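You operate a simulated robot arm through the tools that you are given. There is no shell and no other tool. Be economical: measure what you need, move in short steps, check, and stop when the job is done.

Carry out the task below with a simulated robot arm. There is one attempt and no reset: what you move stays moved.

Task
Play the teal drum on the music box, wound to FULL.
Fine: slide it to STOP first; the yellow drum goes in the empty pocket.
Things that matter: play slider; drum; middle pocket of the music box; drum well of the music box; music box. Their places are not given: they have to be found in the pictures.

The check looks at the end state, three seconds after you hand in, the way a careful person would. Anything else that was tipped, shoved, dropped, spilled or broken makes it a failure.

Robot
A 6-joint arm with a two-finger parallel gripper, fixed in place. Base frame: the origin is at the foot of the arm, x ahead of it, y to its left, z up; the work surface is at about z = 0. Lengths are in mm, angles in rad, forces in N, time in s.
With the tool pointing down near the work surface it reaches from about 140 to 580 mm from the base axis. Its first joint turns from -1.152 to 1.152 rad. Payload 2.1 kg.
The TCP is the grasp point between the finger pads, 30 mm short of the fingertips. In the tool frame z runs along the fingers and y along their closing line. Largest opening 94 mm; finger width 28, thickness 10; the body of the gripper, 50 by 96 mm, starts 55 mm behind the TCP.
Orientation is told as [roll, pitch, yaw] about the base's x, y, z axes, in that order, counted from this pose: with the fingers straight down and closing along the base's y, the tool's x points along the base's -x, its y along +y and its z along -z.

Tools
- The arm moves only by the tool move_arm. Its argument "plan" is a list of rows, each a list of 7 numbers: the shift along the tool's x, y, z in units of 100 mm (1.0 is 100 mm), then the turn, a rotation vector about the tool's x, y, z in units of 90 degrees (1.0 is 90 degrees), then the opening, from 0 (shut) to 1 (fully open). In form: [[dx, dy, dz, ax, ay, az, claw], ...]. A call has 1 to 10 rows; each row is the pose to reach, as a shift and turn from the pose commanded when the call began, along the tool's axes at that moment. A call with a number of a shift or a turn outside -1 to 1 is refused whole. A row lasts 0.2 s, in which the tool goes at most 50 mm and 0.15 rad; a call with a longer step from one row to the next is refused whole, and so is a gripper value outside its range. A pose out of reach is approached as far as the arm can. The call stops where the force on the tool passes 40 N (or 10 N more than at its start, if that is more) or the arm is blocked; 0.2 s more then pass. The fingers move at their own pace (about 72 mm/s each) and stop on an object; they squeeze with about 29 N. The grip force told is the motor's: it shows also when the fingers shut on nothing. Time passes only in rows, and 0.2 s behind the last, so rows that repeat a pose let the fingers close. It gives the time, the measured TCP pose, the force on the tool (base axes), the opening and the grip force at its end, in the units of the frame above (readings bear some noise), and new pictures: "show" is both (left out), scene, wrist or none.
- Cameras (640 x 400 px; columns grow to the right, rows downward): "scene" is fixed at [74.7, -385.5, 499.3]; the picture's right is [0.70, -0.71, 0.00], its down [-0.36, -0.35, -0.86] and it looks along [0.62, 0.60, -0.50] (base axes); focal length 284 px, centre (320, 200). "wrist" rides on the gripper at [-37, 0, -58] in the tool frame; the picture's right is [0.00, -1.00, 0.00], its down [0.97, 0.00, -0.24] and it looks along [0.24, 0.00, 0.97] (tool axes); focal length 218 px, centre (320, 200).
- locate(camera, pixels): for up to 12 pixels [column, row] of the newest picture of that camera ("zoom" is the newest enlarged one), the place [x, y, z] in the base frame of the surface seen there, good to about 3 mm, but the place of the scene camera against the robot may be out by one fixed shift of up to 25 mm in any direction. The clock stands still meanwhile.
- zoom(camera, box): a new picture of the part [left, top, right, bottom] of that camera's present view, enlarged. The clock stands still meanwhile.
- sign_off(): hands the job in; it is judged then, once.

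Go step by step. Measure first, check grasps and placings, and put right what went wrong. The budget is 80 turns and 120 pictures, counting those below and the enlarged ones. Unless the task says otherwise, let go and move clear before handing in, and close with one line.

The tools are called as a command line: name --pt "numbers of a row" for each row, then --argument value for the rest, lists and objects as JSON in quotes. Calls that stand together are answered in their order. move_arm: Moves the arm, as the interface text tells. Its arguments: {"type":"object","properties":{"plan":{"type":"array"},"show":{"type":"string","enum":["both","scene","wrist","none"]}},"required":["plan"]} The other tools are called the same way: locate (camera, pixels) gives the place of the surface under pixels of a picture; zoom (camera, box) takes an enlarged picture of a part of a camera's view; sign_off () hands the job in.

At the start:

```text
clock: 0.0
position: [350.5, -114.9, 357.7]
tool_rot: [0.0, 0.0, 0.003]
wrist_force: [-0.2, -0.2, 0.4]
gripper_width: 94.0
grip_force: 0.1
```

scene: 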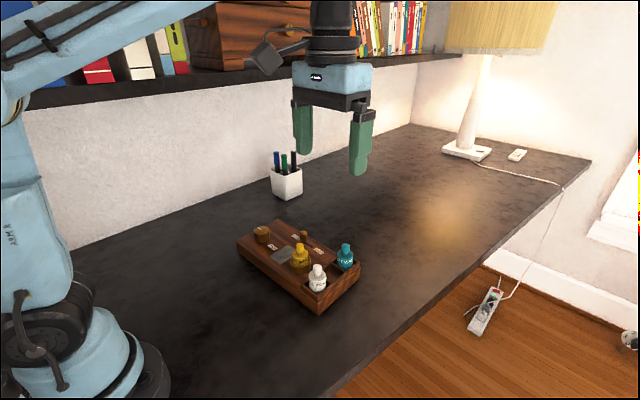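
wrist: 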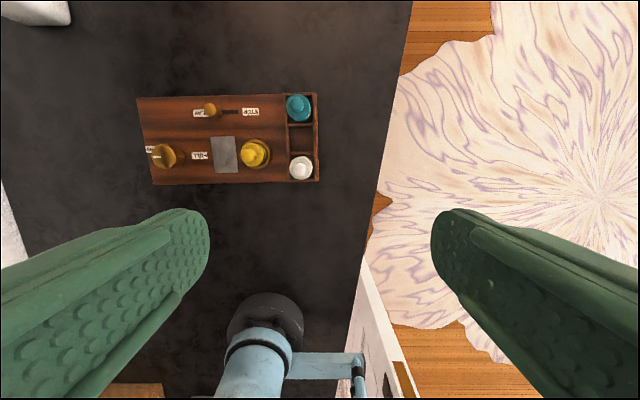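

The wrist picture shows the music box, with the slider knob near (211,109), the yellow drum in the well at (255,153), teal at (298,107), white at (300,168) and an empty middle pocket at (300,138). I'll enlarge both views to read the labels.

zoom --camera "wrist" --box '[130, 80, 330, 205]'

zoom --camera "scene" --box '[220, 205, 380, 325]'

locate --camera "wrist" --pixels '[[211, 108], [255, 152], [298, 104], [300, 167], [300, 138], [165, 156], [225, 155], [235, 111], [140, 98], [315, 94], [154, 184], [319, 181]]'

```text
3.20 times, centred on (230, 142) of wrist
```

zoom: 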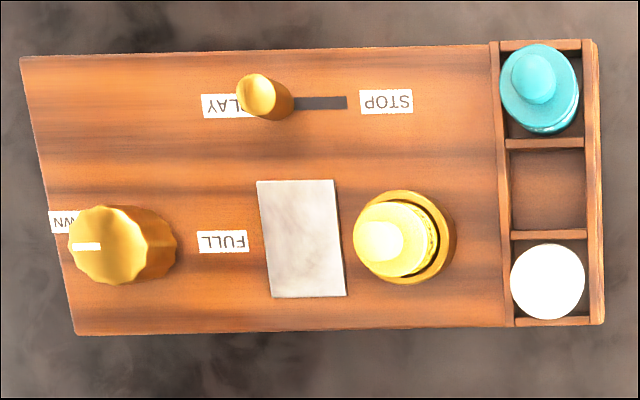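

```text
3.33 times, centred on (300, 265) of scene
```

zoom: 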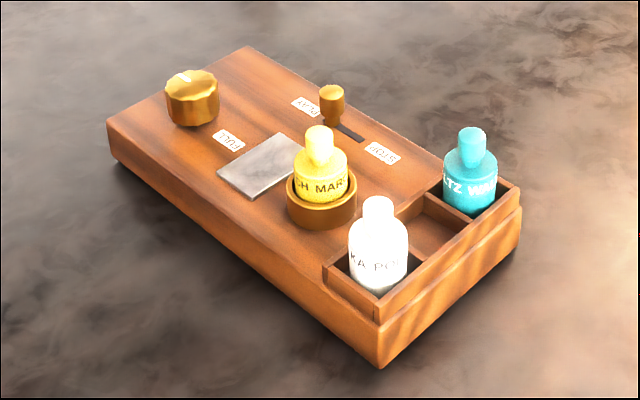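

```text
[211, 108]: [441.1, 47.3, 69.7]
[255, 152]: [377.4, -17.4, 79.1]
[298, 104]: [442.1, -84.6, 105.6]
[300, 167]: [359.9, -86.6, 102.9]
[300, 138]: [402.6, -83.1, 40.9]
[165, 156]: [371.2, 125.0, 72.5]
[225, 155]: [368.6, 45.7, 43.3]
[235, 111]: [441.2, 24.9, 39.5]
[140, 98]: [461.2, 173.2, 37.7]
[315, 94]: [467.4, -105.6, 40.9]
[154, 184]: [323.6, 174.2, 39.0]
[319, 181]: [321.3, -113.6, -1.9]
```

Slider knob at about (441,47), with STOP on the -y side. The well is at about (372,-20), the pockets at y≈-85, and the winding knob at (371,125) points to DOWN. I'll move closer above the box for better measurements.

move_arm --pt "-0.2 0.24 0.15 0 0 0 1" --pt "-0.4 0.48 0.3 0 0 0 1" --pt "-0.6 0.71 0.45 0 0 0 1" --pt "-0.78 0.95 0.6 0 0 0 1" --pt "-0.78 0.95 0.6 0 0 0 1" --show "both"

```text
clock: 1.2
position: [426.9, -17.6, 297.7]
tool_rot: [0.001, -0.001, 0.002]
wrist_force: [0.2, 0.4, -0.1]
gripper_width: 94.0
grip_force: 0.1
```

scene: 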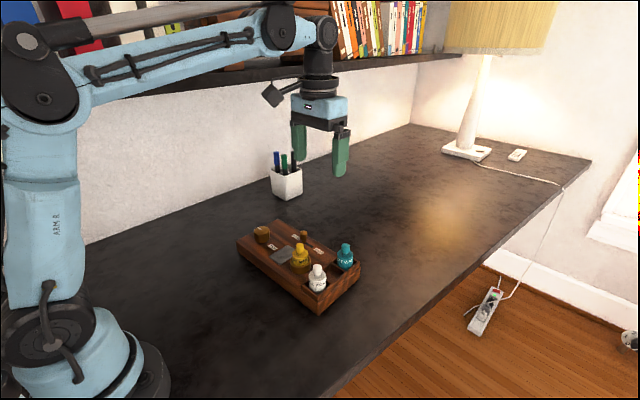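
wrist: 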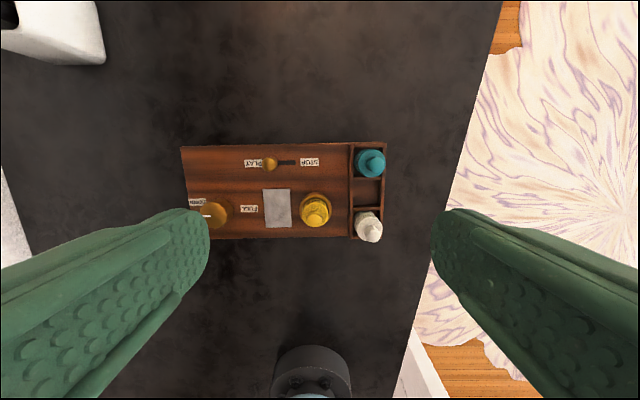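

The arm is now over the box, and drums, slider and labels are in view between columns 180 and 388. I'll enlarge and measure.

zoom --camera "wrist" --box '[170, 130, 400, 255]'

locate --camera "wrist" --pixels '[[270, 159], [375, 161], [317, 219], [371, 238], [368, 190], [370, 202], [305, 201], [351, 192], [384, 192], [286, 162], [215, 214], [368, 178]]'

```text
2.78 times, centred on (285, 192) of wrist
```

zoom: 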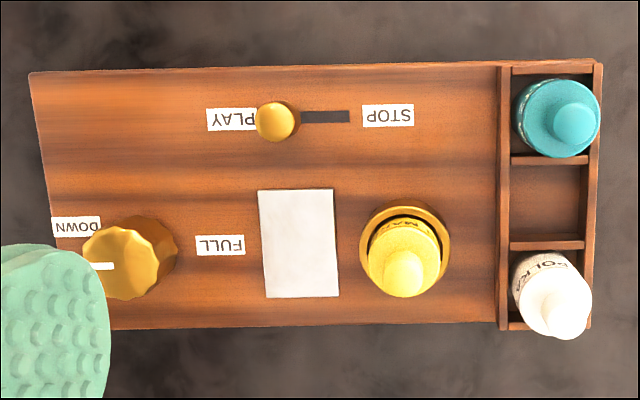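

```text
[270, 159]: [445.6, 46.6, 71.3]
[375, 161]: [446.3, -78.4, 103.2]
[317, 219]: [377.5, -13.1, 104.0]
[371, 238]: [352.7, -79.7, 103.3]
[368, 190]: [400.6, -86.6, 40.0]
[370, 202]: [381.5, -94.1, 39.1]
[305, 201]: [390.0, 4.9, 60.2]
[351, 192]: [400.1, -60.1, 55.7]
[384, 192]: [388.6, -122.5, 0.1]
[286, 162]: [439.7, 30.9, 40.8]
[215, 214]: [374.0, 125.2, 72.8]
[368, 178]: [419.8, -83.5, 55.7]
```

Pocket floor is z≈40 with walls to 56, drum tops are at z≈104, and the slider knob top is (445,46.6,71). I'll go above the slider knob with a half opening.

move_arm --pt "-0.05 0.22 0.32 0 0 0 0.5" --pt "-0.1 0.44 0.65 0 0 0 0.5" --pt "-0.15 0.66 0.98 0 0 0 0.5" --pt "-0.15 0.66 0.98 0 0 0 0.5" --pt "-0.15 0.66 0.98 0 0 0 0.5" --show "wrist"

```text
clock: 2.4
position: [443.7, 49.1, 199.9]
tool_rot: [-0.001, -0.002, 0.001]
wrist_force: [0.0, 0.3, 0.3]
gripper_width: 47.1
grip_force: 0.0
```

wrist: 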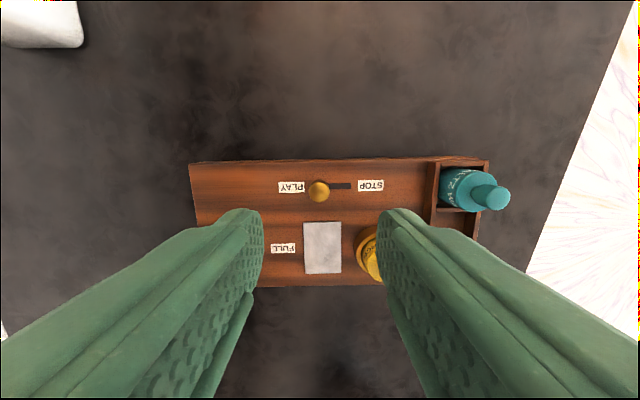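

Knob top at (319,189), centred between the fingers. Check its place.

locate --camera "wrist" --pixels '[[319, 188], [319, 196], [349, 187], [332, 187], [319, 183]]'

zoom --camera "wrist" --box '[270, 160, 400, 241]'

```text
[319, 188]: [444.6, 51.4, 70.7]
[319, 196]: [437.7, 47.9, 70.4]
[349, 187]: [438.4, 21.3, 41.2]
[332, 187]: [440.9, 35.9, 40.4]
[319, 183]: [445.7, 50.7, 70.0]
```

```text
4.92 times, centred on (335, 200) of wrist
```

zoom: 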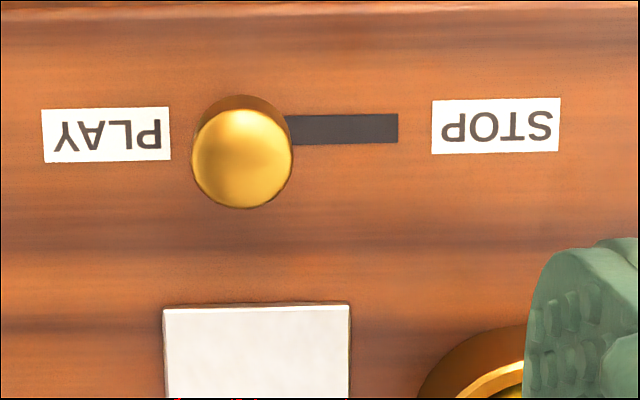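

Knob centre about (441,49,70). I'll go down in two stages and then grip.

move_arm --pt "0.0 0 0.4 0 0 0 0.5" --pt "0.02 0 0.8 0 0 0 0.5" --pt "0.02 0 1.0 0 0 0 0.5" --show "none"

move_arm --pt "0 0 0.18 0 0 0 0.5" --pt "0 0 0.18 0 0 0 0" --pt "0 0 0.18 0 0 0 0" --pt "0 0 0.18 0 0 0 0" --show "both"

```text
clock: 3.2
position: [442.7, 47.1, 99.8]
tool_rot: [0.001, -0.001, 0.0]
wrist_force: [0.5, 0.6, -0.9]
gripper_width: 47.0
grip_force: 0.1
```

```text
clock: 4.2
position: [441.5, 45.5, 81.5]
tool_rot: [-0.001, -0.001, 0.003]
wrist_force: [0.3, 1.2, 0.1]
gripper_width: 17.7
grip_force: 28.7
```

scene: 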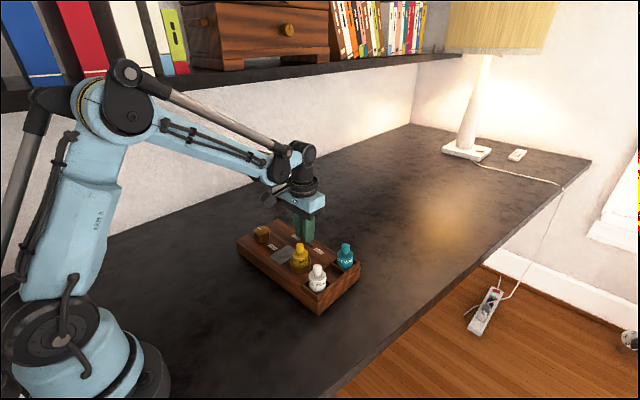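
wrist: 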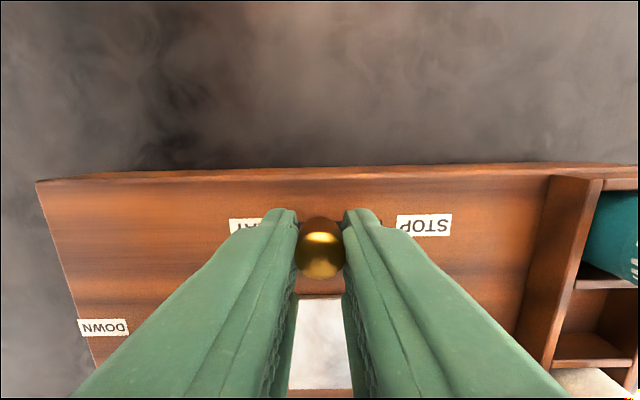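

Knob held (17.7 mm). I'll slide it gently toward STOP (-y).

move_arm --pt "0 -0.05 0 0 0 0 0" --pt "0 -0.1 0 0 0 0 0" --pt "0 -0.15 0 0 0 0 0" --pt "0 -0.19 0 0 0 0 0" --pt "0 -0.22 0 0 0 0 0" --pt "0 -0.22 0 0 0 0 0" --show "wrist"

```text
clock: 5.6
position: [442.8, 25.2, 82.2]
tool_rot: [0.002, -0.004, 0.003]
wrist_force: [5.6, 3.3, 0.1]
gripper_width: 17.7
grip_force: 29.1
```

wrist: 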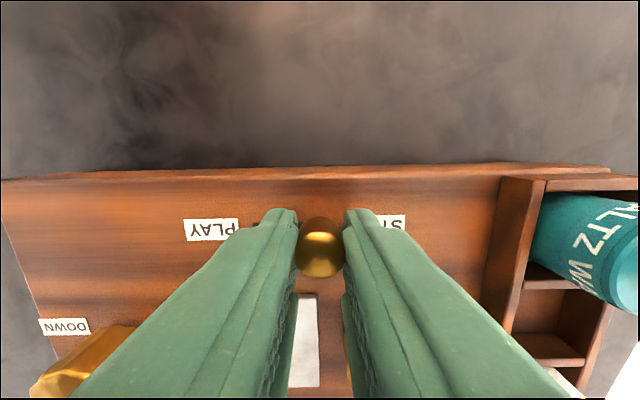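

Slid 21 mm without the box moving. I'll push a little more to find the STOP end.

move_arm --pt "0.01 -0.03 0 0 0 0 0" --pt "0.01 -0.06 0 0 0 0 0" --pt "0.01 -0.09 0 0 0 0 0" --pt "0.01 -0.12 0 0 0 0 0" --show "wrist"

```text
clock: 6.6
position: [441.5, 11.8, 81.8]
tool_rot: [0.0, -0.001, 0.002]
wrist_force: [-1.1, 2.2, 0.3]
gripper_width: 17.6
grip_force: 29.1
```

wrist: 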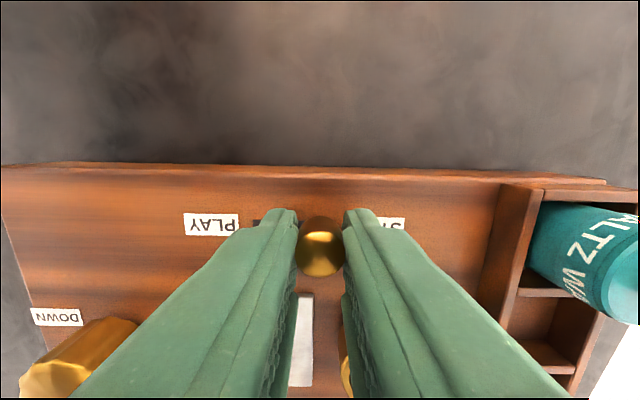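

Labels stayed put relative to the gripper (PLAY at (212,225)), so the slider was already at its end and the box was dragged about 12 mm. I'll release, rise and look; the return slide can undo that.

move_arm --pt "0 0 0 0 0 0 0.4" --pt "0 0 0 0 0 0 0.4" --pt "0 0 -0.4 0 0 0 0.4" --pt "0 0 -0.8 0 0 0 0.7" --pt "0 0 -1.0 0 0 0 1" --pt "0 0 -1.0 0 0 0 1" --show "none"

move_arm --pt "0 -0.1 -0.4 0 0 0 1" --pt "0.0 -0.3 -0.8 0 0 0 1" --pt "0.0 -0.31 -1.0 0 0 0 1" --pt "0.0 -0.31 -1.0 0 0 0 1" --show "both"

zoom --camera "wrist" --box '[170, 130, 400, 255]'

```text
clock: 8.0
position: [442.1, 12.6, 183.1]
tool_rot: [0.0, 0.0, 0.002]
wrist_force: [0.6, -0.6, 0.8]
gripper_width: 93.9
grip_force: 0.0
```

```text
clock: 9.0
position: [441.0, -19.8, 281.6]
tool_rot: [-0.001, -0.003, 0.002]
wrist_force: [-1.0, 0.4, -0.6]
gripper_width: 94.2
grip_force: 0.0
```

scene: 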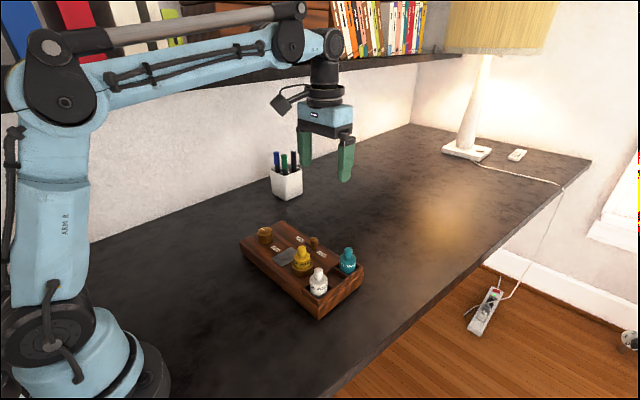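
wrist: 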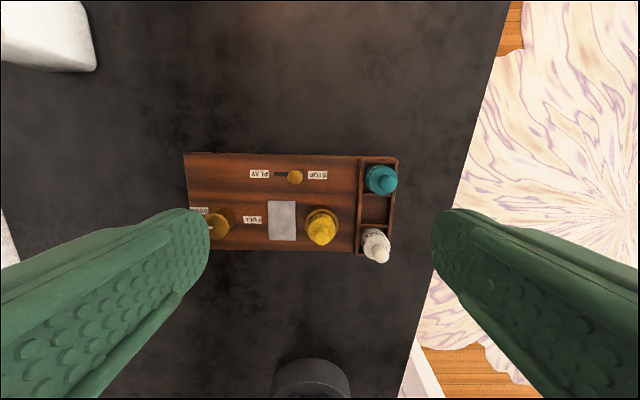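

```text
2.78 times, centred on (285, 192) of wrist
```

zoom: 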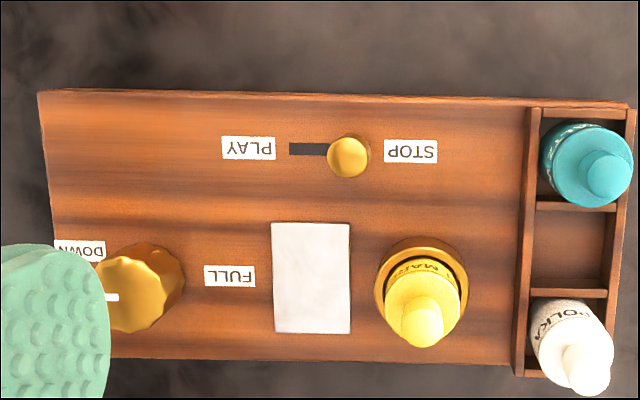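

The slider is at STOP and the box has shifted slightly and tilted by about 1°. I'll re-measure the well, drums and pockets.

locate --camera "wrist" --pixels '[[321, 241], [321, 219], [307, 226], [338, 226], [388, 180], [380, 262], [363, 205], [391, 210], [376, 195], [376, 221], [376, 208], [322, 210]]'

zoom --camera "wrist" --box '[290, 150, 410, 270]'

```text
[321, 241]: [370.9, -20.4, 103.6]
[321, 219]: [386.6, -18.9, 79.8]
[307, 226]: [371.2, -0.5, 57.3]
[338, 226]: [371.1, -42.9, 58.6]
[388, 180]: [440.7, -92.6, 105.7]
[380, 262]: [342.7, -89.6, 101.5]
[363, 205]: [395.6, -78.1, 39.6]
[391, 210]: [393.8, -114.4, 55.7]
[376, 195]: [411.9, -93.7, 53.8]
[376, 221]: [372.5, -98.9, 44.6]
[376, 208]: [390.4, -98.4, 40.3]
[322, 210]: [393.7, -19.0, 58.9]
```

```text
3.33 times, centred on (350, 210) of wrist
```

zoom: 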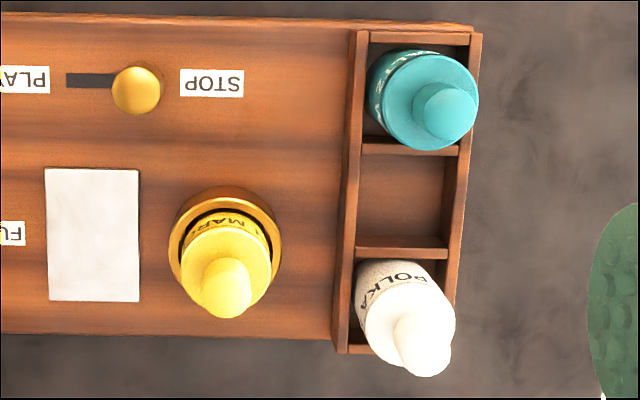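

Yellow drum axis ≈ (371,-20), body shoulder z≈80, well rim z≈59, middle pocket centre ≈ (391,-93). I'll go above the yellow drum.

move_arm --pt "0.3 0 0.3 0 0 0 0.8" --pt "0.6 0 0.6 0 0 0 0.7" --pt "0.7 0 0.95 0 0 0 0.7" --pt "0.7 0 0.95 0 0 0 0.7" --show "wrist"

```text
clock: 10.0
position: [372.0, -19.7, 189.7]
tool_rot: [0.0, -0.002, 0.0]
wrist_force: [-1.3, -0.4, -0.5]
gripper_width: 65.8
grip_force: 0.1
```

wrist: 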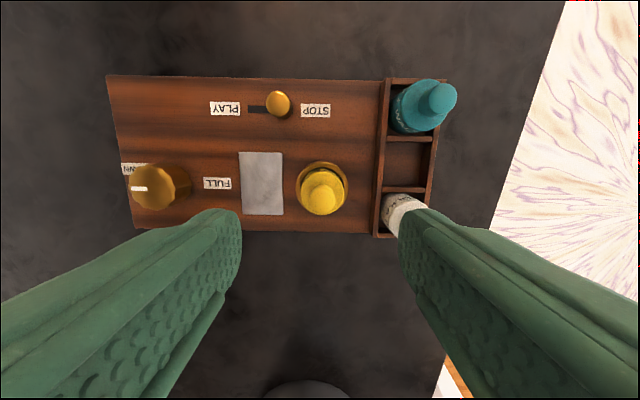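

Yellow sits at (324,195). I'll measure it and the pocket from this closer view.

locate --camera "wrist" --pixels '[[325, 202], [325, 180], [305, 190], [345, 190], [322, 165], [386, 162], [432, 162], [410, 140], [405, 187], [408, 162], [440, 100], [162, 185]]'

zoom --camera "wrist" --box '[280, 70, 470, 240]'

```text
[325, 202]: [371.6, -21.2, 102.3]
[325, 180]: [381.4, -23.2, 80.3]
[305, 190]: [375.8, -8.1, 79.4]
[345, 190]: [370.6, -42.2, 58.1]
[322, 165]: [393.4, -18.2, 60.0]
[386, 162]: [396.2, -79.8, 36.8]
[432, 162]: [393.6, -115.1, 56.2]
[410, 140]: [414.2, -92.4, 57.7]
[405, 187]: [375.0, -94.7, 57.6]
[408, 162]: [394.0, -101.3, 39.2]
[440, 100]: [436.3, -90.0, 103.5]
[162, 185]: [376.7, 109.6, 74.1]
```

```text
2.35 times, centred on (375, 155) of wrist
```

zoom: 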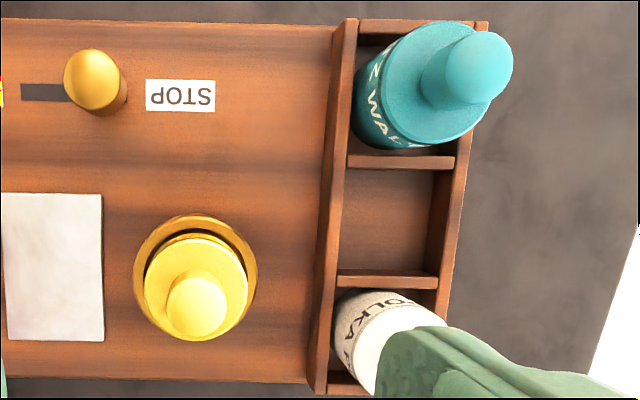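

I want the middle pocket's edges more exactly, so I'll sample the enlarged picture.

locate --camera "zoom" --pixels '[[334, 220], [322, 280], [448, 220], [455, 180], [400, 162], [390, 278], [352, 215], [420, 215], [385, 180], [385, 262], [475, 62], [195, 305]]'

```text
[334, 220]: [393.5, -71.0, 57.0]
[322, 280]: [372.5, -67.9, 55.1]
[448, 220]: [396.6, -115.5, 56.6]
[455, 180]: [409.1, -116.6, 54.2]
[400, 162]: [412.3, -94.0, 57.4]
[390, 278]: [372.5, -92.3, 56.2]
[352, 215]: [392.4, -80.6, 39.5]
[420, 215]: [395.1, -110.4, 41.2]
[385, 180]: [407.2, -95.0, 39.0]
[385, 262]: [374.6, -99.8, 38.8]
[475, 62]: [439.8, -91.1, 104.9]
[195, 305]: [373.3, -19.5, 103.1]
```

Pocket centre ≈ (393,-94) and drum axis ≈ (372,-20). I'll lower around the yellow body, fingertips just above the well rim, and grip.

move_arm --pt "0 0 0.4 0 0 0 0.6" --pt "0 0 0.7 0 0 0 0.6" --pt "0 0 0.94 0 0 0 0.6" --pt "0 0 0.94 0 0 0 0.6" --show "both"

```text
clock: 11.0
position: [372.7, -18.1, 93.6]
tool_rot: [0.001, -0.002, 0.003]
wrist_force: [0.4, 0.1, 0.4]
gripper_width: 56.5
grip_force: 0.1
```

scene: 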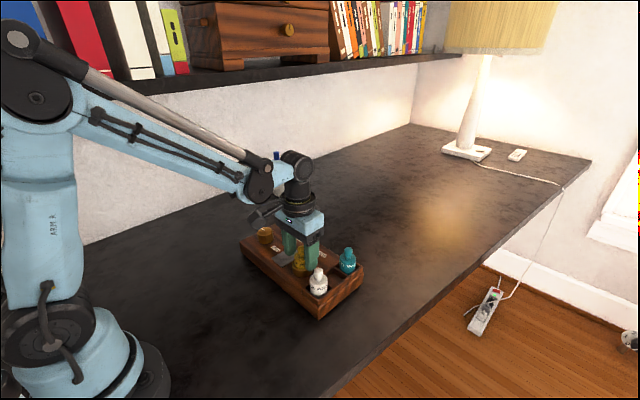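
wrist: 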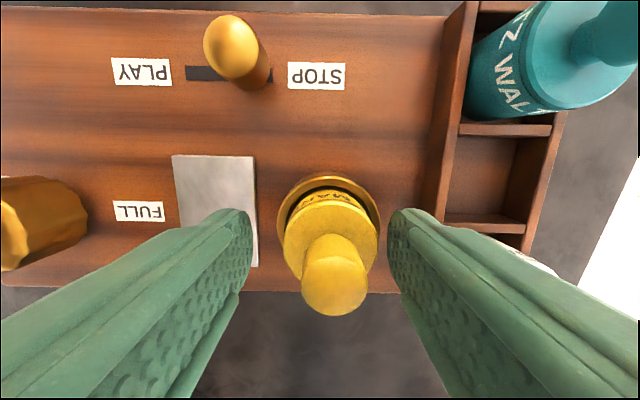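

The drum sits slightly right of centre (column 332), so I'll measure before closing to avoid shoving the box.

locate --camera "wrist" --pixels '[[334, 262], [310, 230], [355, 230], [332, 210], [335, 290], [285, 235], [376, 235], [315, 280], [355, 280], [490, 175], [495, 215], [500, 130]]'

```text
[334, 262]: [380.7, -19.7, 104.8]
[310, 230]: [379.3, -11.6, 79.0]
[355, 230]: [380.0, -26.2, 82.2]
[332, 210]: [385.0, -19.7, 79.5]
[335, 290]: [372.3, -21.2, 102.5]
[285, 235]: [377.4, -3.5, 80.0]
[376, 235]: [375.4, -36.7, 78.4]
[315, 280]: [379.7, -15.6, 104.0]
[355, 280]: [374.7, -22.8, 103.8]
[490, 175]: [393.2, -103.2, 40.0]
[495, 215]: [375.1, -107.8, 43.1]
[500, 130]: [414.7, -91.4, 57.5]
```

Body spans y -3.5 to -36.7 (33 mm), axis ≈ (373,-20.5), so I'll shift 2.5 mm in -y and close.

move_arm --pt "0 -0.025 0 0 0 0 0.6" --pt "0 -0.025 0 0 0 0 0.3" --pt "0 -0.025 0 0 0 0 0.2" --pt "0 -0.025 0 0 0 0 0.2" --pt "0 -0.025 0 0 0 0 0.2" --show "wrist"

```text
clock: 12.2
position: [372.9, -20.7, 93.7]
tool_rot: [0.0, -0.002, 0.002]
wrist_force: [0.2, 0.1, -0.1]
gripper_width: 33.8
grip_force: 29.5
```

wrist: 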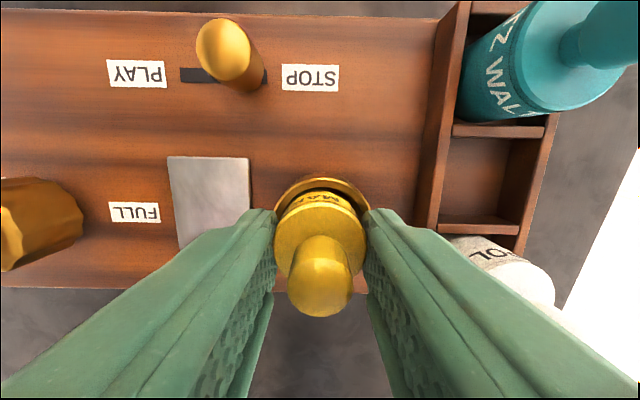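

Drum gripped at 33.8 mm without disturbing the box. I'll lift straight up 85 mm.

move_arm --pt "0 0 -0.2 0 0 0 0.2" --pt "0 0 -0.45 0 0 0 0.2" --pt "0 0 -0.7 0 0 0 0.2" --pt "0 0 -0.85 0 0 0 0.2" --pt "0 0 -0.85 0 0 0 0.2" --show "both"

```text
clock: 13.4
position: [371.1, -20.4, 177.3]
tool_rot: [0.0, 0.0, 0.003]
wrist_force: [0.5, -0.3, -0.4]
gripper_width: 33.8
grip_force: 29.2
```

scene: 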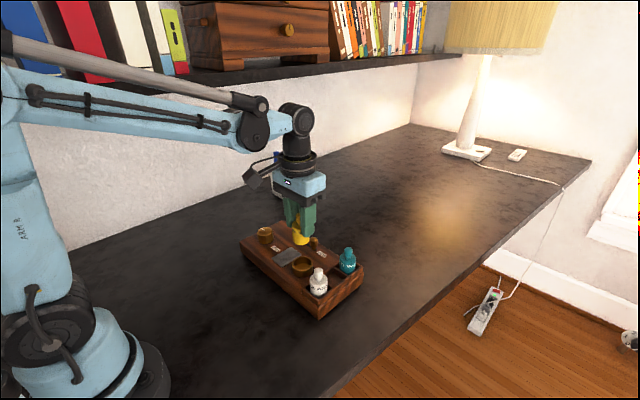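
wrist: 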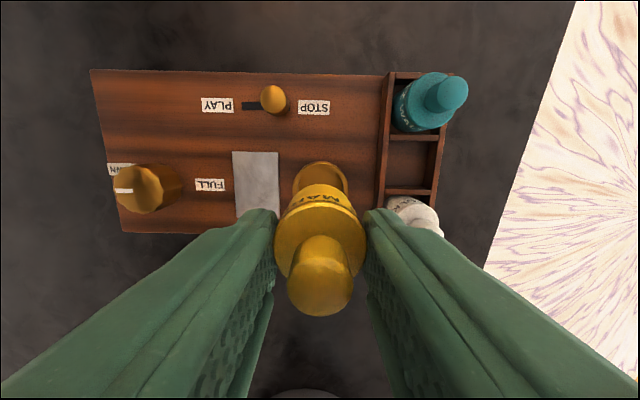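

Drum lifted and the well is empty. I'll re-measure the well ring and pocket edges from here.

zoom --camera "wrist" --box '[280, 60, 480, 240]'

locate --camera "wrist" --pixels '[[382, 165], [434, 165], [412, 137], [410, 192], [390, 165], [425, 160], [408, 145], [408, 180], [412, 165], [321, 166], [297, 185], [346, 185]]'

```text
2.22 times, centred on (380, 150) of wrist
```

zoom: 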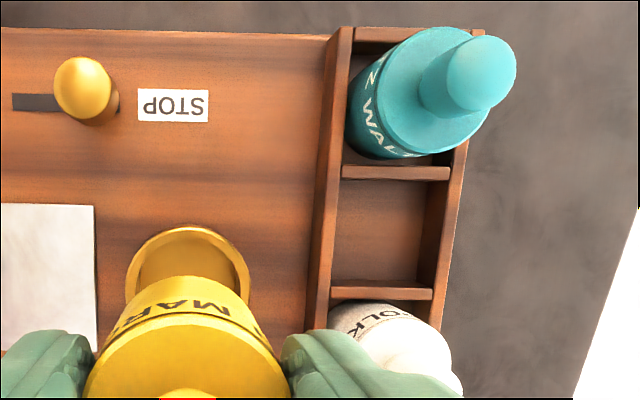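

```text
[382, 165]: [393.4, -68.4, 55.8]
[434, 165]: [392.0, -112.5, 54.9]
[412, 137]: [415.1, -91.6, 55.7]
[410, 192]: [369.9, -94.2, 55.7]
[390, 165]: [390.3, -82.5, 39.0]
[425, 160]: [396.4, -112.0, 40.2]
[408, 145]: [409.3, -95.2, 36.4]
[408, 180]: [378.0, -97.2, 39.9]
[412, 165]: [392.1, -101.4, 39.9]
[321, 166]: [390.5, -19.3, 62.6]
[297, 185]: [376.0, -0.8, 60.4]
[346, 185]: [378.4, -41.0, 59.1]
```

Pocket centre ≈ (392.6,-91.3), interior about 39 mm. I'll carry the drum above it.

move_arm --pt "-0.07 -0.24 0 0 0 0 0.2" --pt "-0.14 -0.48 0 0 0 0 0.2" --pt "-0.205 -0.708 0 0 0 0 0.2" --pt "-0.205 -0.708 0 0 0 0 0.2" --pt "-0.205 -0.708 0.15 0 0 0 0.2" --pt "-0.205 -0.708 0.15 0 0 0 0.2" --show "both"

zoom --camera "scene" --box '[250, 200, 390, 330]'

```text
clock: 14.8
position: [391.1, -91.4, 162.3]
tool_rot: [0.0, -0.002, 0.001]
wrist_force: [-0.4, 1.2, -1.3]
gripper_width: 33.6
grip_force: 29.4
```

scene: 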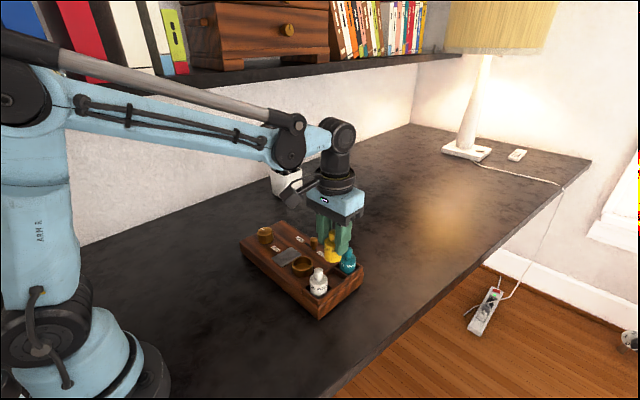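
wrist: 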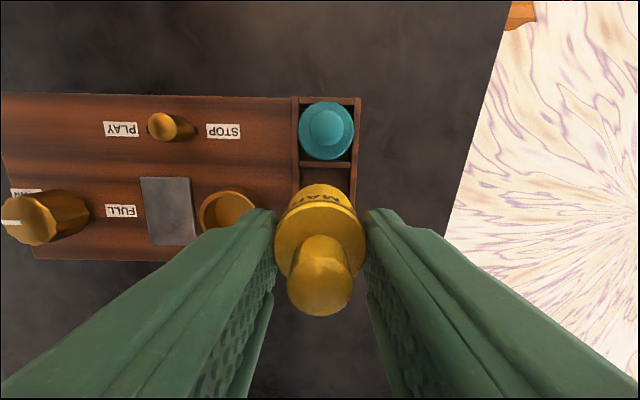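

```text
3.08 times, centred on (320, 265) of scene
```

zoom: 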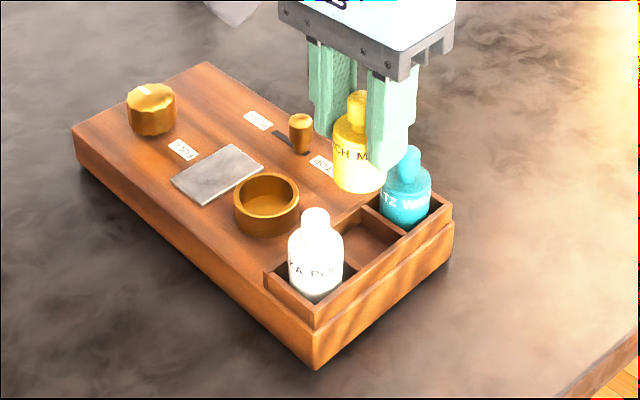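

From here the pocket looks slightly right of the drum (columns 300–350 vs centre 320). I'll measure it.

zoom --camera "wrist" --box '[270, 85, 380, 215]'

locate --camera "wrist" --pixels '[[295, 175], [354, 175], [325, 164], [303, 175], [345, 175], [326, 122], [299, 130], [354, 130], [228, 192], [203, 215], [325, 172]]'

```text
3.08 times, centred on (325, 150) of wrist
```

zoom: 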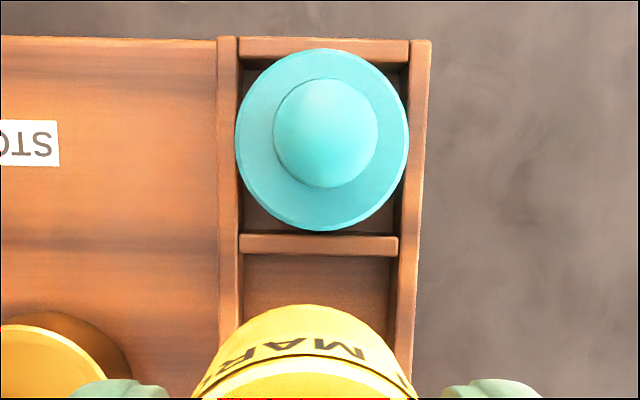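

```text
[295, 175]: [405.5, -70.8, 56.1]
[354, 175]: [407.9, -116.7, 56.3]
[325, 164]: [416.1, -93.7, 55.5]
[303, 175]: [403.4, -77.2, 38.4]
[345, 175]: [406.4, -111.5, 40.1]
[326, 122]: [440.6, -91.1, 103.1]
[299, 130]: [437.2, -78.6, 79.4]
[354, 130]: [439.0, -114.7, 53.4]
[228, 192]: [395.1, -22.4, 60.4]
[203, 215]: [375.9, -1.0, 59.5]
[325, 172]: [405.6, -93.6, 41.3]
```

The pocket centre is (393,-93.8), so I'll correct by -2.5 mm in y and +1 mm in x. Then descend part way and look.

move_arm --pt "-0.01 -0.025 0 0 0 0 0.2" --pt "-0.01 -0.025 0.2 0 0 0 0.2" --pt "-0.01 -0.025 0.4 0 0 0 0.2" --pt "-0.01 -0.025 0.46 0 0 0 0.2" --pt "-0.01 -0.025 0.46 0 0 0 0.2" --show "wrist"

zoom --camera "scene" --box '[280, 220, 380, 320]'

```text
clock: 16.0
position: [393.1, -95.4, 117.5]
tool_rot: [-0.001, -0.003, 0.002]
wrist_force: [-0.4, 0.3, -1.3]
gripper_width: 33.8
grip_force: 28.5
```

wrist: 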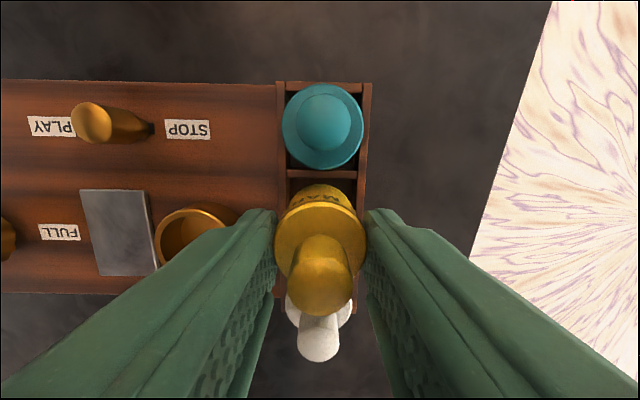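

```text
4.00 times, centred on (330, 270) of scene
```

zoom: 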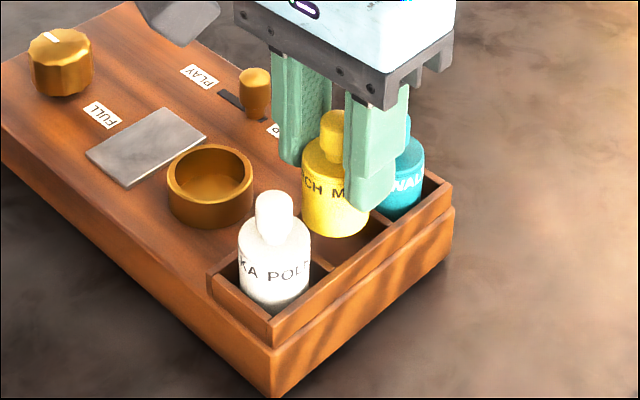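

The pocket's inner edges (287–356) are now centred on the drum. I'll lower slowly into it.

move_arm --pt "0 0 0.05 0 0 0 0.2" --pt "0 0 0.1 0 0 0 0.2" --pt "0 0 0.15 0 0 0 0.2" --pt "0 0 0.2 0 0 0 0.2" --pt "0 0 0.225 0 0 0 0.2" --pt "0 0 0.225 0 0 0 0.2" --show "wrist"

zoom --camera "scene" --box '[280, 220, 380, 320]'

```text
clock: 17.4
position: [393.7, -94.7, 95.1]
tool_rot: [0.0, -0.003, 0.002]
wrist_force: [-0.4, 0.4, -0.9]
gripper_width: 34.0
grip_force: 29.1
```

wrist: 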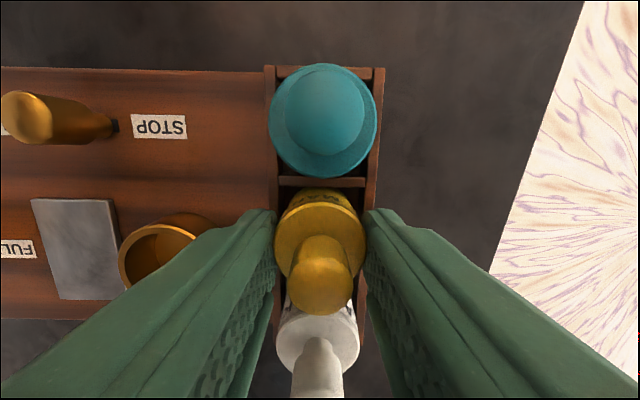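

```text
4.00 times, centred on (330, 270) of scene
```

zoom: 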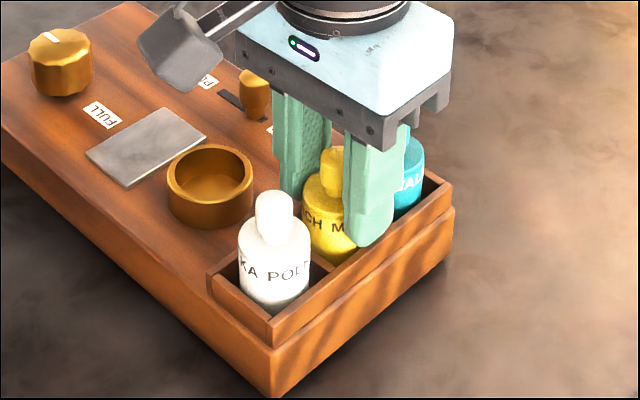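

The drum is inside the pocket with no contact force. I'll lower the last 1.5 mm, release and rise.

move_arm --pt "0 0 0.015 0 0 0 0.2" --pt "0 0 0.015 0 0 0 0.55" --pt "0 0 0.015 0 0 0 0.55" --pt "0 0 -0.2 0 0 0 0.55" --pt "0 0 -0.6 0 0 0 0.6" --pt "0 0 -1.0 0 0 0 0.7" --pt "0 0 -1.0 0 0 0 0.7" --show "wrist"

zoom --camera "scene" --box '[280, 220, 380, 320]'

```text
clock: 19.0
position: [395.5, -95.5, 194.6]
tool_rot: [-0.001, -0.001, 0.001]
wrist_force: [0.1, 0.4, 0.0]
gripper_width: 65.9
grip_force: 0.1
```

wrist: 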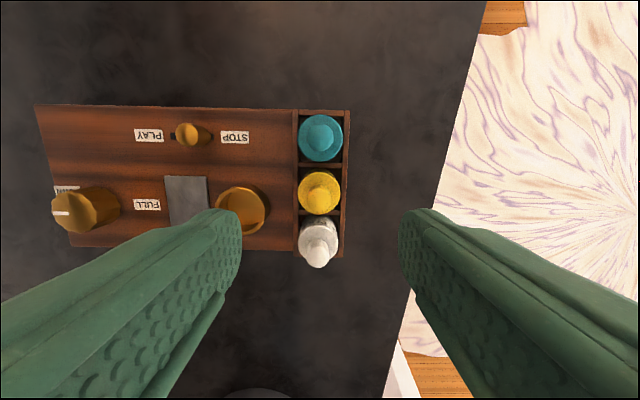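

```text
4.00 times, centred on (330, 270) of scene
```

zoom: 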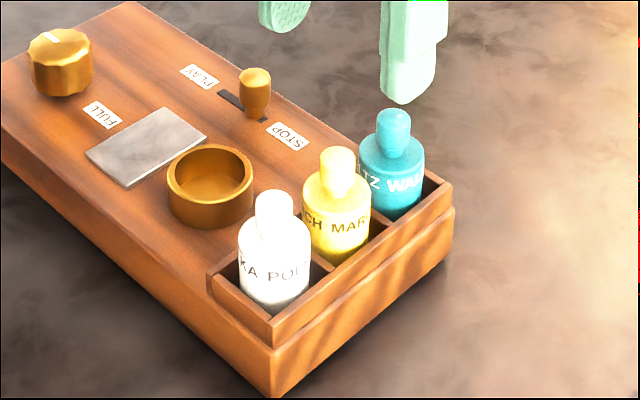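

Yellow is seated in the middle pocket. Next the teal drum at (321,130); I'll measure it, the well and the knobs.

locate --camera "wrist" --pixels '[[321, 132], [321, 140], [321, 123], [300, 138], [342, 138], [243, 190], [241, 235], [241, 212], [217, 210], [269, 210], [320, 192], [60, 213]]'

zoom --camera "wrist" --box '[200, 100, 360, 270]'

```text
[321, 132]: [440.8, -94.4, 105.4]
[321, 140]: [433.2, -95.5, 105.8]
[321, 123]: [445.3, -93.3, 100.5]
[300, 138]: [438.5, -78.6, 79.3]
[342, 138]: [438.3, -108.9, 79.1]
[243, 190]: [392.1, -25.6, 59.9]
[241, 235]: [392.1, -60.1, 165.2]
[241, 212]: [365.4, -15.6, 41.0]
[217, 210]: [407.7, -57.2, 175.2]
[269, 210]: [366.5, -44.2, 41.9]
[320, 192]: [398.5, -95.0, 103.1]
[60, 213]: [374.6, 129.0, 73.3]
```

```text
2.35 times, centred on (280, 185) of wrist
```

zoom: 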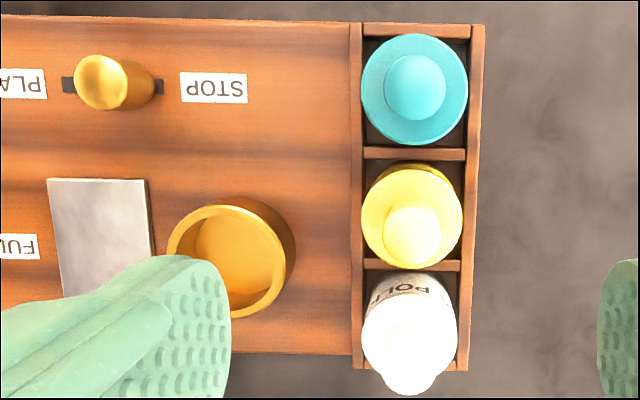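

Teal axis ≈ (439.5,-94). I'll move above it and down in steps, then check centring.

move_arm --pt "-0.23 0 0 0 0 0 0.6" --pt "-0.46 0.0 0 0 0 0 0.6" --pt "-0.46 0.0 0.3 0 0 0 0.6" --pt "-0.46 0.0 0.7 0 0 0 0.6" --pt "-0.46 0.0 1.0 0 0 0 0.6" --pt "-0.46 0.0 1.0 0 0 0 0.6" --show "wrist"

locate --camera "wrist" --pixels '[[320, 262], [320, 290], [320, 210], [280, 235], [365, 235]]'

```text
clock: 20.4
position: [437.7, -92.0, 92.1]
tool_rot: [0.001, -0.001, 0.0]
wrist_force: [-0.4, 0.1, 0.4]
gripper_width: 56.2
grip_force: 0.0
```

wrist: 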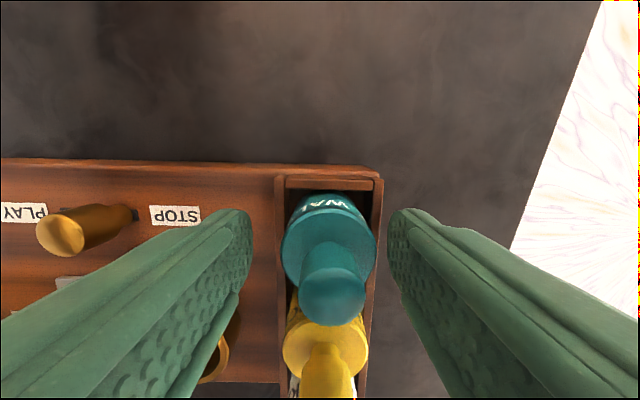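

```text
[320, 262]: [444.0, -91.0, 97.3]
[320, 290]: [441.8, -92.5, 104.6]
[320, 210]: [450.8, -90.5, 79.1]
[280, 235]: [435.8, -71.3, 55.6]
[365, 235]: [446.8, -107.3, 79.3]
```

Teal is about 2.5 mm right of centre (column 330) and 2 mm nearer the base, so I'll shift and close.

move_arm --pt "0.02 -0.027 0 0 0 0 0.6" --pt "0.02 -0.027 0 0 0 0 0.6" --pt "0.02 -0.027 0 0 0 0 0.3" --pt "0.02 -0.027 0 0 0 0 0.2" --pt "0.02 -0.027 0 0 0 0 0.2" --pt "0.02 -0.027 0 0 0 0 0.2" --show "wrist"

```text
clock: 21.8
position: [437.4, -95.7, 93.9]
tool_rot: [0.0, -0.001, 0.003]
wrist_force: [-0.8, -0.3, -0.7]
gripper_width: 33.9
grip_force: 28.9
```

wrist: 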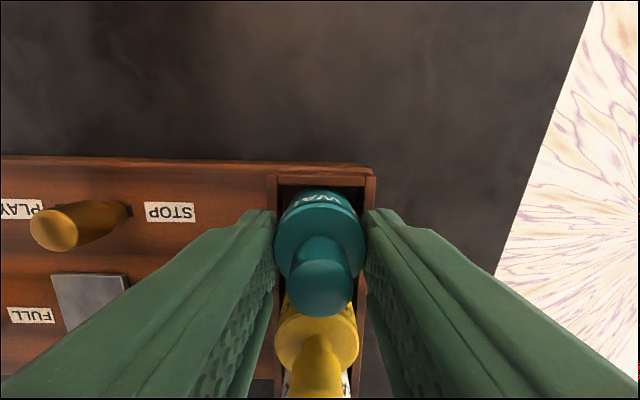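

Teal gripped (33.9 mm). Lift 90 mm straight up.

move_arm --pt "0 0 -0.2 0 0 0 0.2" --pt "0 0 -0.45 0 0 0 0.2" --pt "0 0 -0.7 0 0 0 0.2" --pt "0 0 -0.9 0 0 0 0.2" --pt "0 0 -0.9 0 0 0 0.2" --show "wrist"

zoom --camera "scene" --box '[230, 190, 390, 320]'

```text
clock: 23.0
position: [437.3, -96.9, 185.9]
tool_rot: [0.0, -0.004, 0.002]
wrist_force: [0.2, 0.2, -1.8]
gripper_width: 33.9
grip_force: 28.9
```

wrist: 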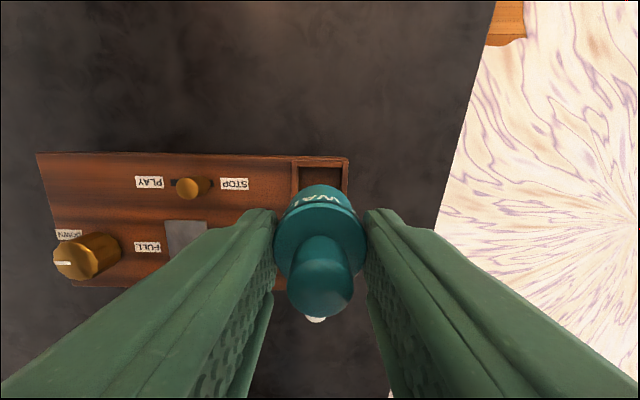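

```text
3.08 times, centred on (310, 255) of scene
```

zoom: 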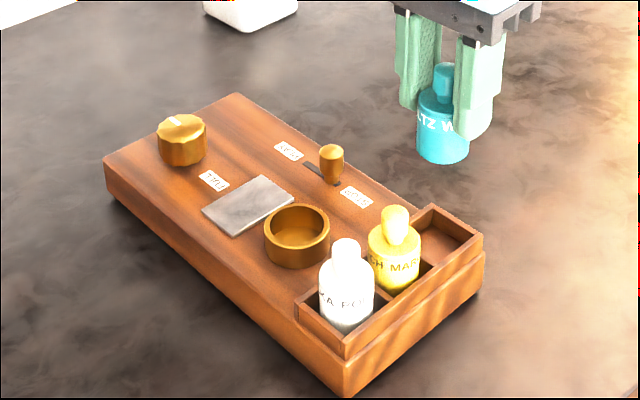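

Now carry it above the well, to the same pose as the yellow grasp (shift +65.5 tool x, +76 y).

move_arm --pt "0.2 0.24 0 0 0 0 0.2" --pt "0.4 0.48 0 0 0 0 0.2" --pt "0.6 0.7 0 0 0 0 0.2" --pt "0.655 0.76 0 0 0 0 0.2" --pt "0.655 0.76 0.1 0 0 0 0.2" --pt "0.655 0.76 0.1 0 0 0 0.2" --show "wrist"

zoom --camera "wrist" --box '[240, 120, 400, 240]'

zoom --camera "scene" --box '[250, 220, 350, 300]'

```text
clock: 24.4
position: [371.9, -18.8, 174.9]
tool_rot: [0.0, -0.001, 0.002]
wrist_force: [0.9, -0.2, -0.7]
gripper_width: 33.8
grip_force: 29.2
```

wrist: 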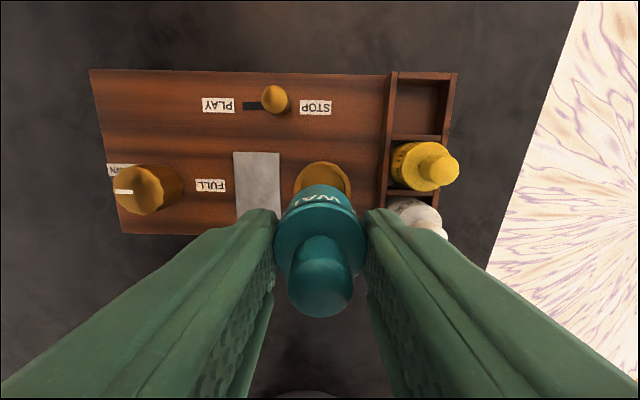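

```text
3.33 times, centred on (320, 180) of wrist
```

zoom: 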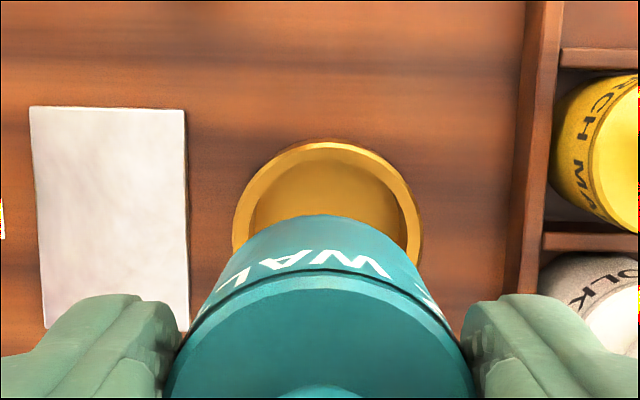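

```text
5.00 times, centred on (300, 260) of scene
```

zoom: 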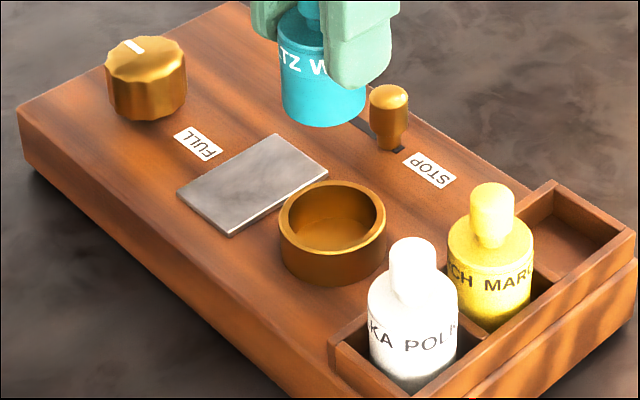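

The ring centre is at column ≈322.5, versus 320.4 when yellow left it, so I'll correct 1.8 mm in -y. Then lower to just above the rim.

move_arm --pt "0 -0.018 0 0 0 0 0.2" --pt "0 -0.018 0.25 0 0 0 0.2" --pt "0 -0.018 0.5 0 0 0 0.2" --pt "0 -0.018 0.58 0 0 0 0.2" --pt "0 -0.018 0.58 0 0 0 0.2" --show "wrist"

zoom --camera "wrist" --box '[240, 120, 400, 240]'

zoom --camera "scene" --box '[250, 220, 350, 300]'

```text
clock: 25.6
position: [370.7, -23.7, 116.3]
tool_rot: [0.002, -0.001, 0.003]
wrist_force: [-0.2, 1.1, -2.0]
gripper_width: 33.6
grip_force: 29.1
```

wrist: 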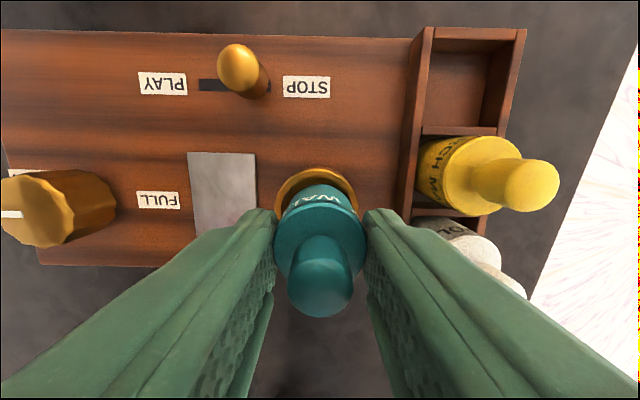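

```text
3.33 times, centred on (320, 180) of wrist
```

zoom: 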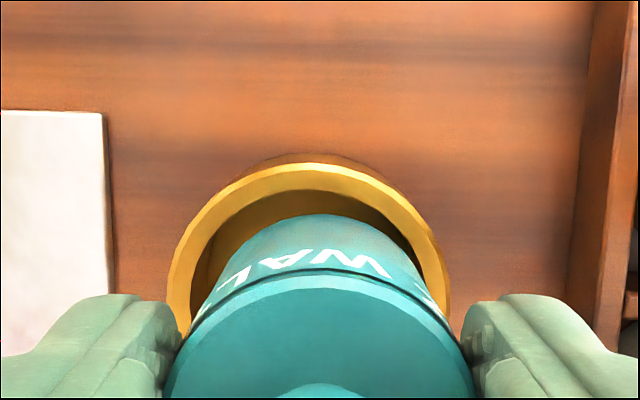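

```text
5.00 times, centred on (300, 260) of scene
```

zoom: 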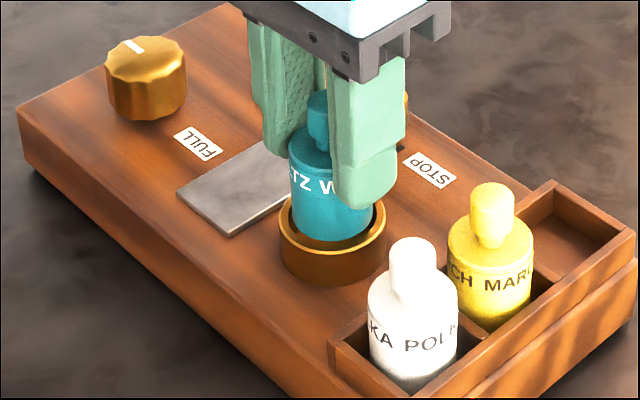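

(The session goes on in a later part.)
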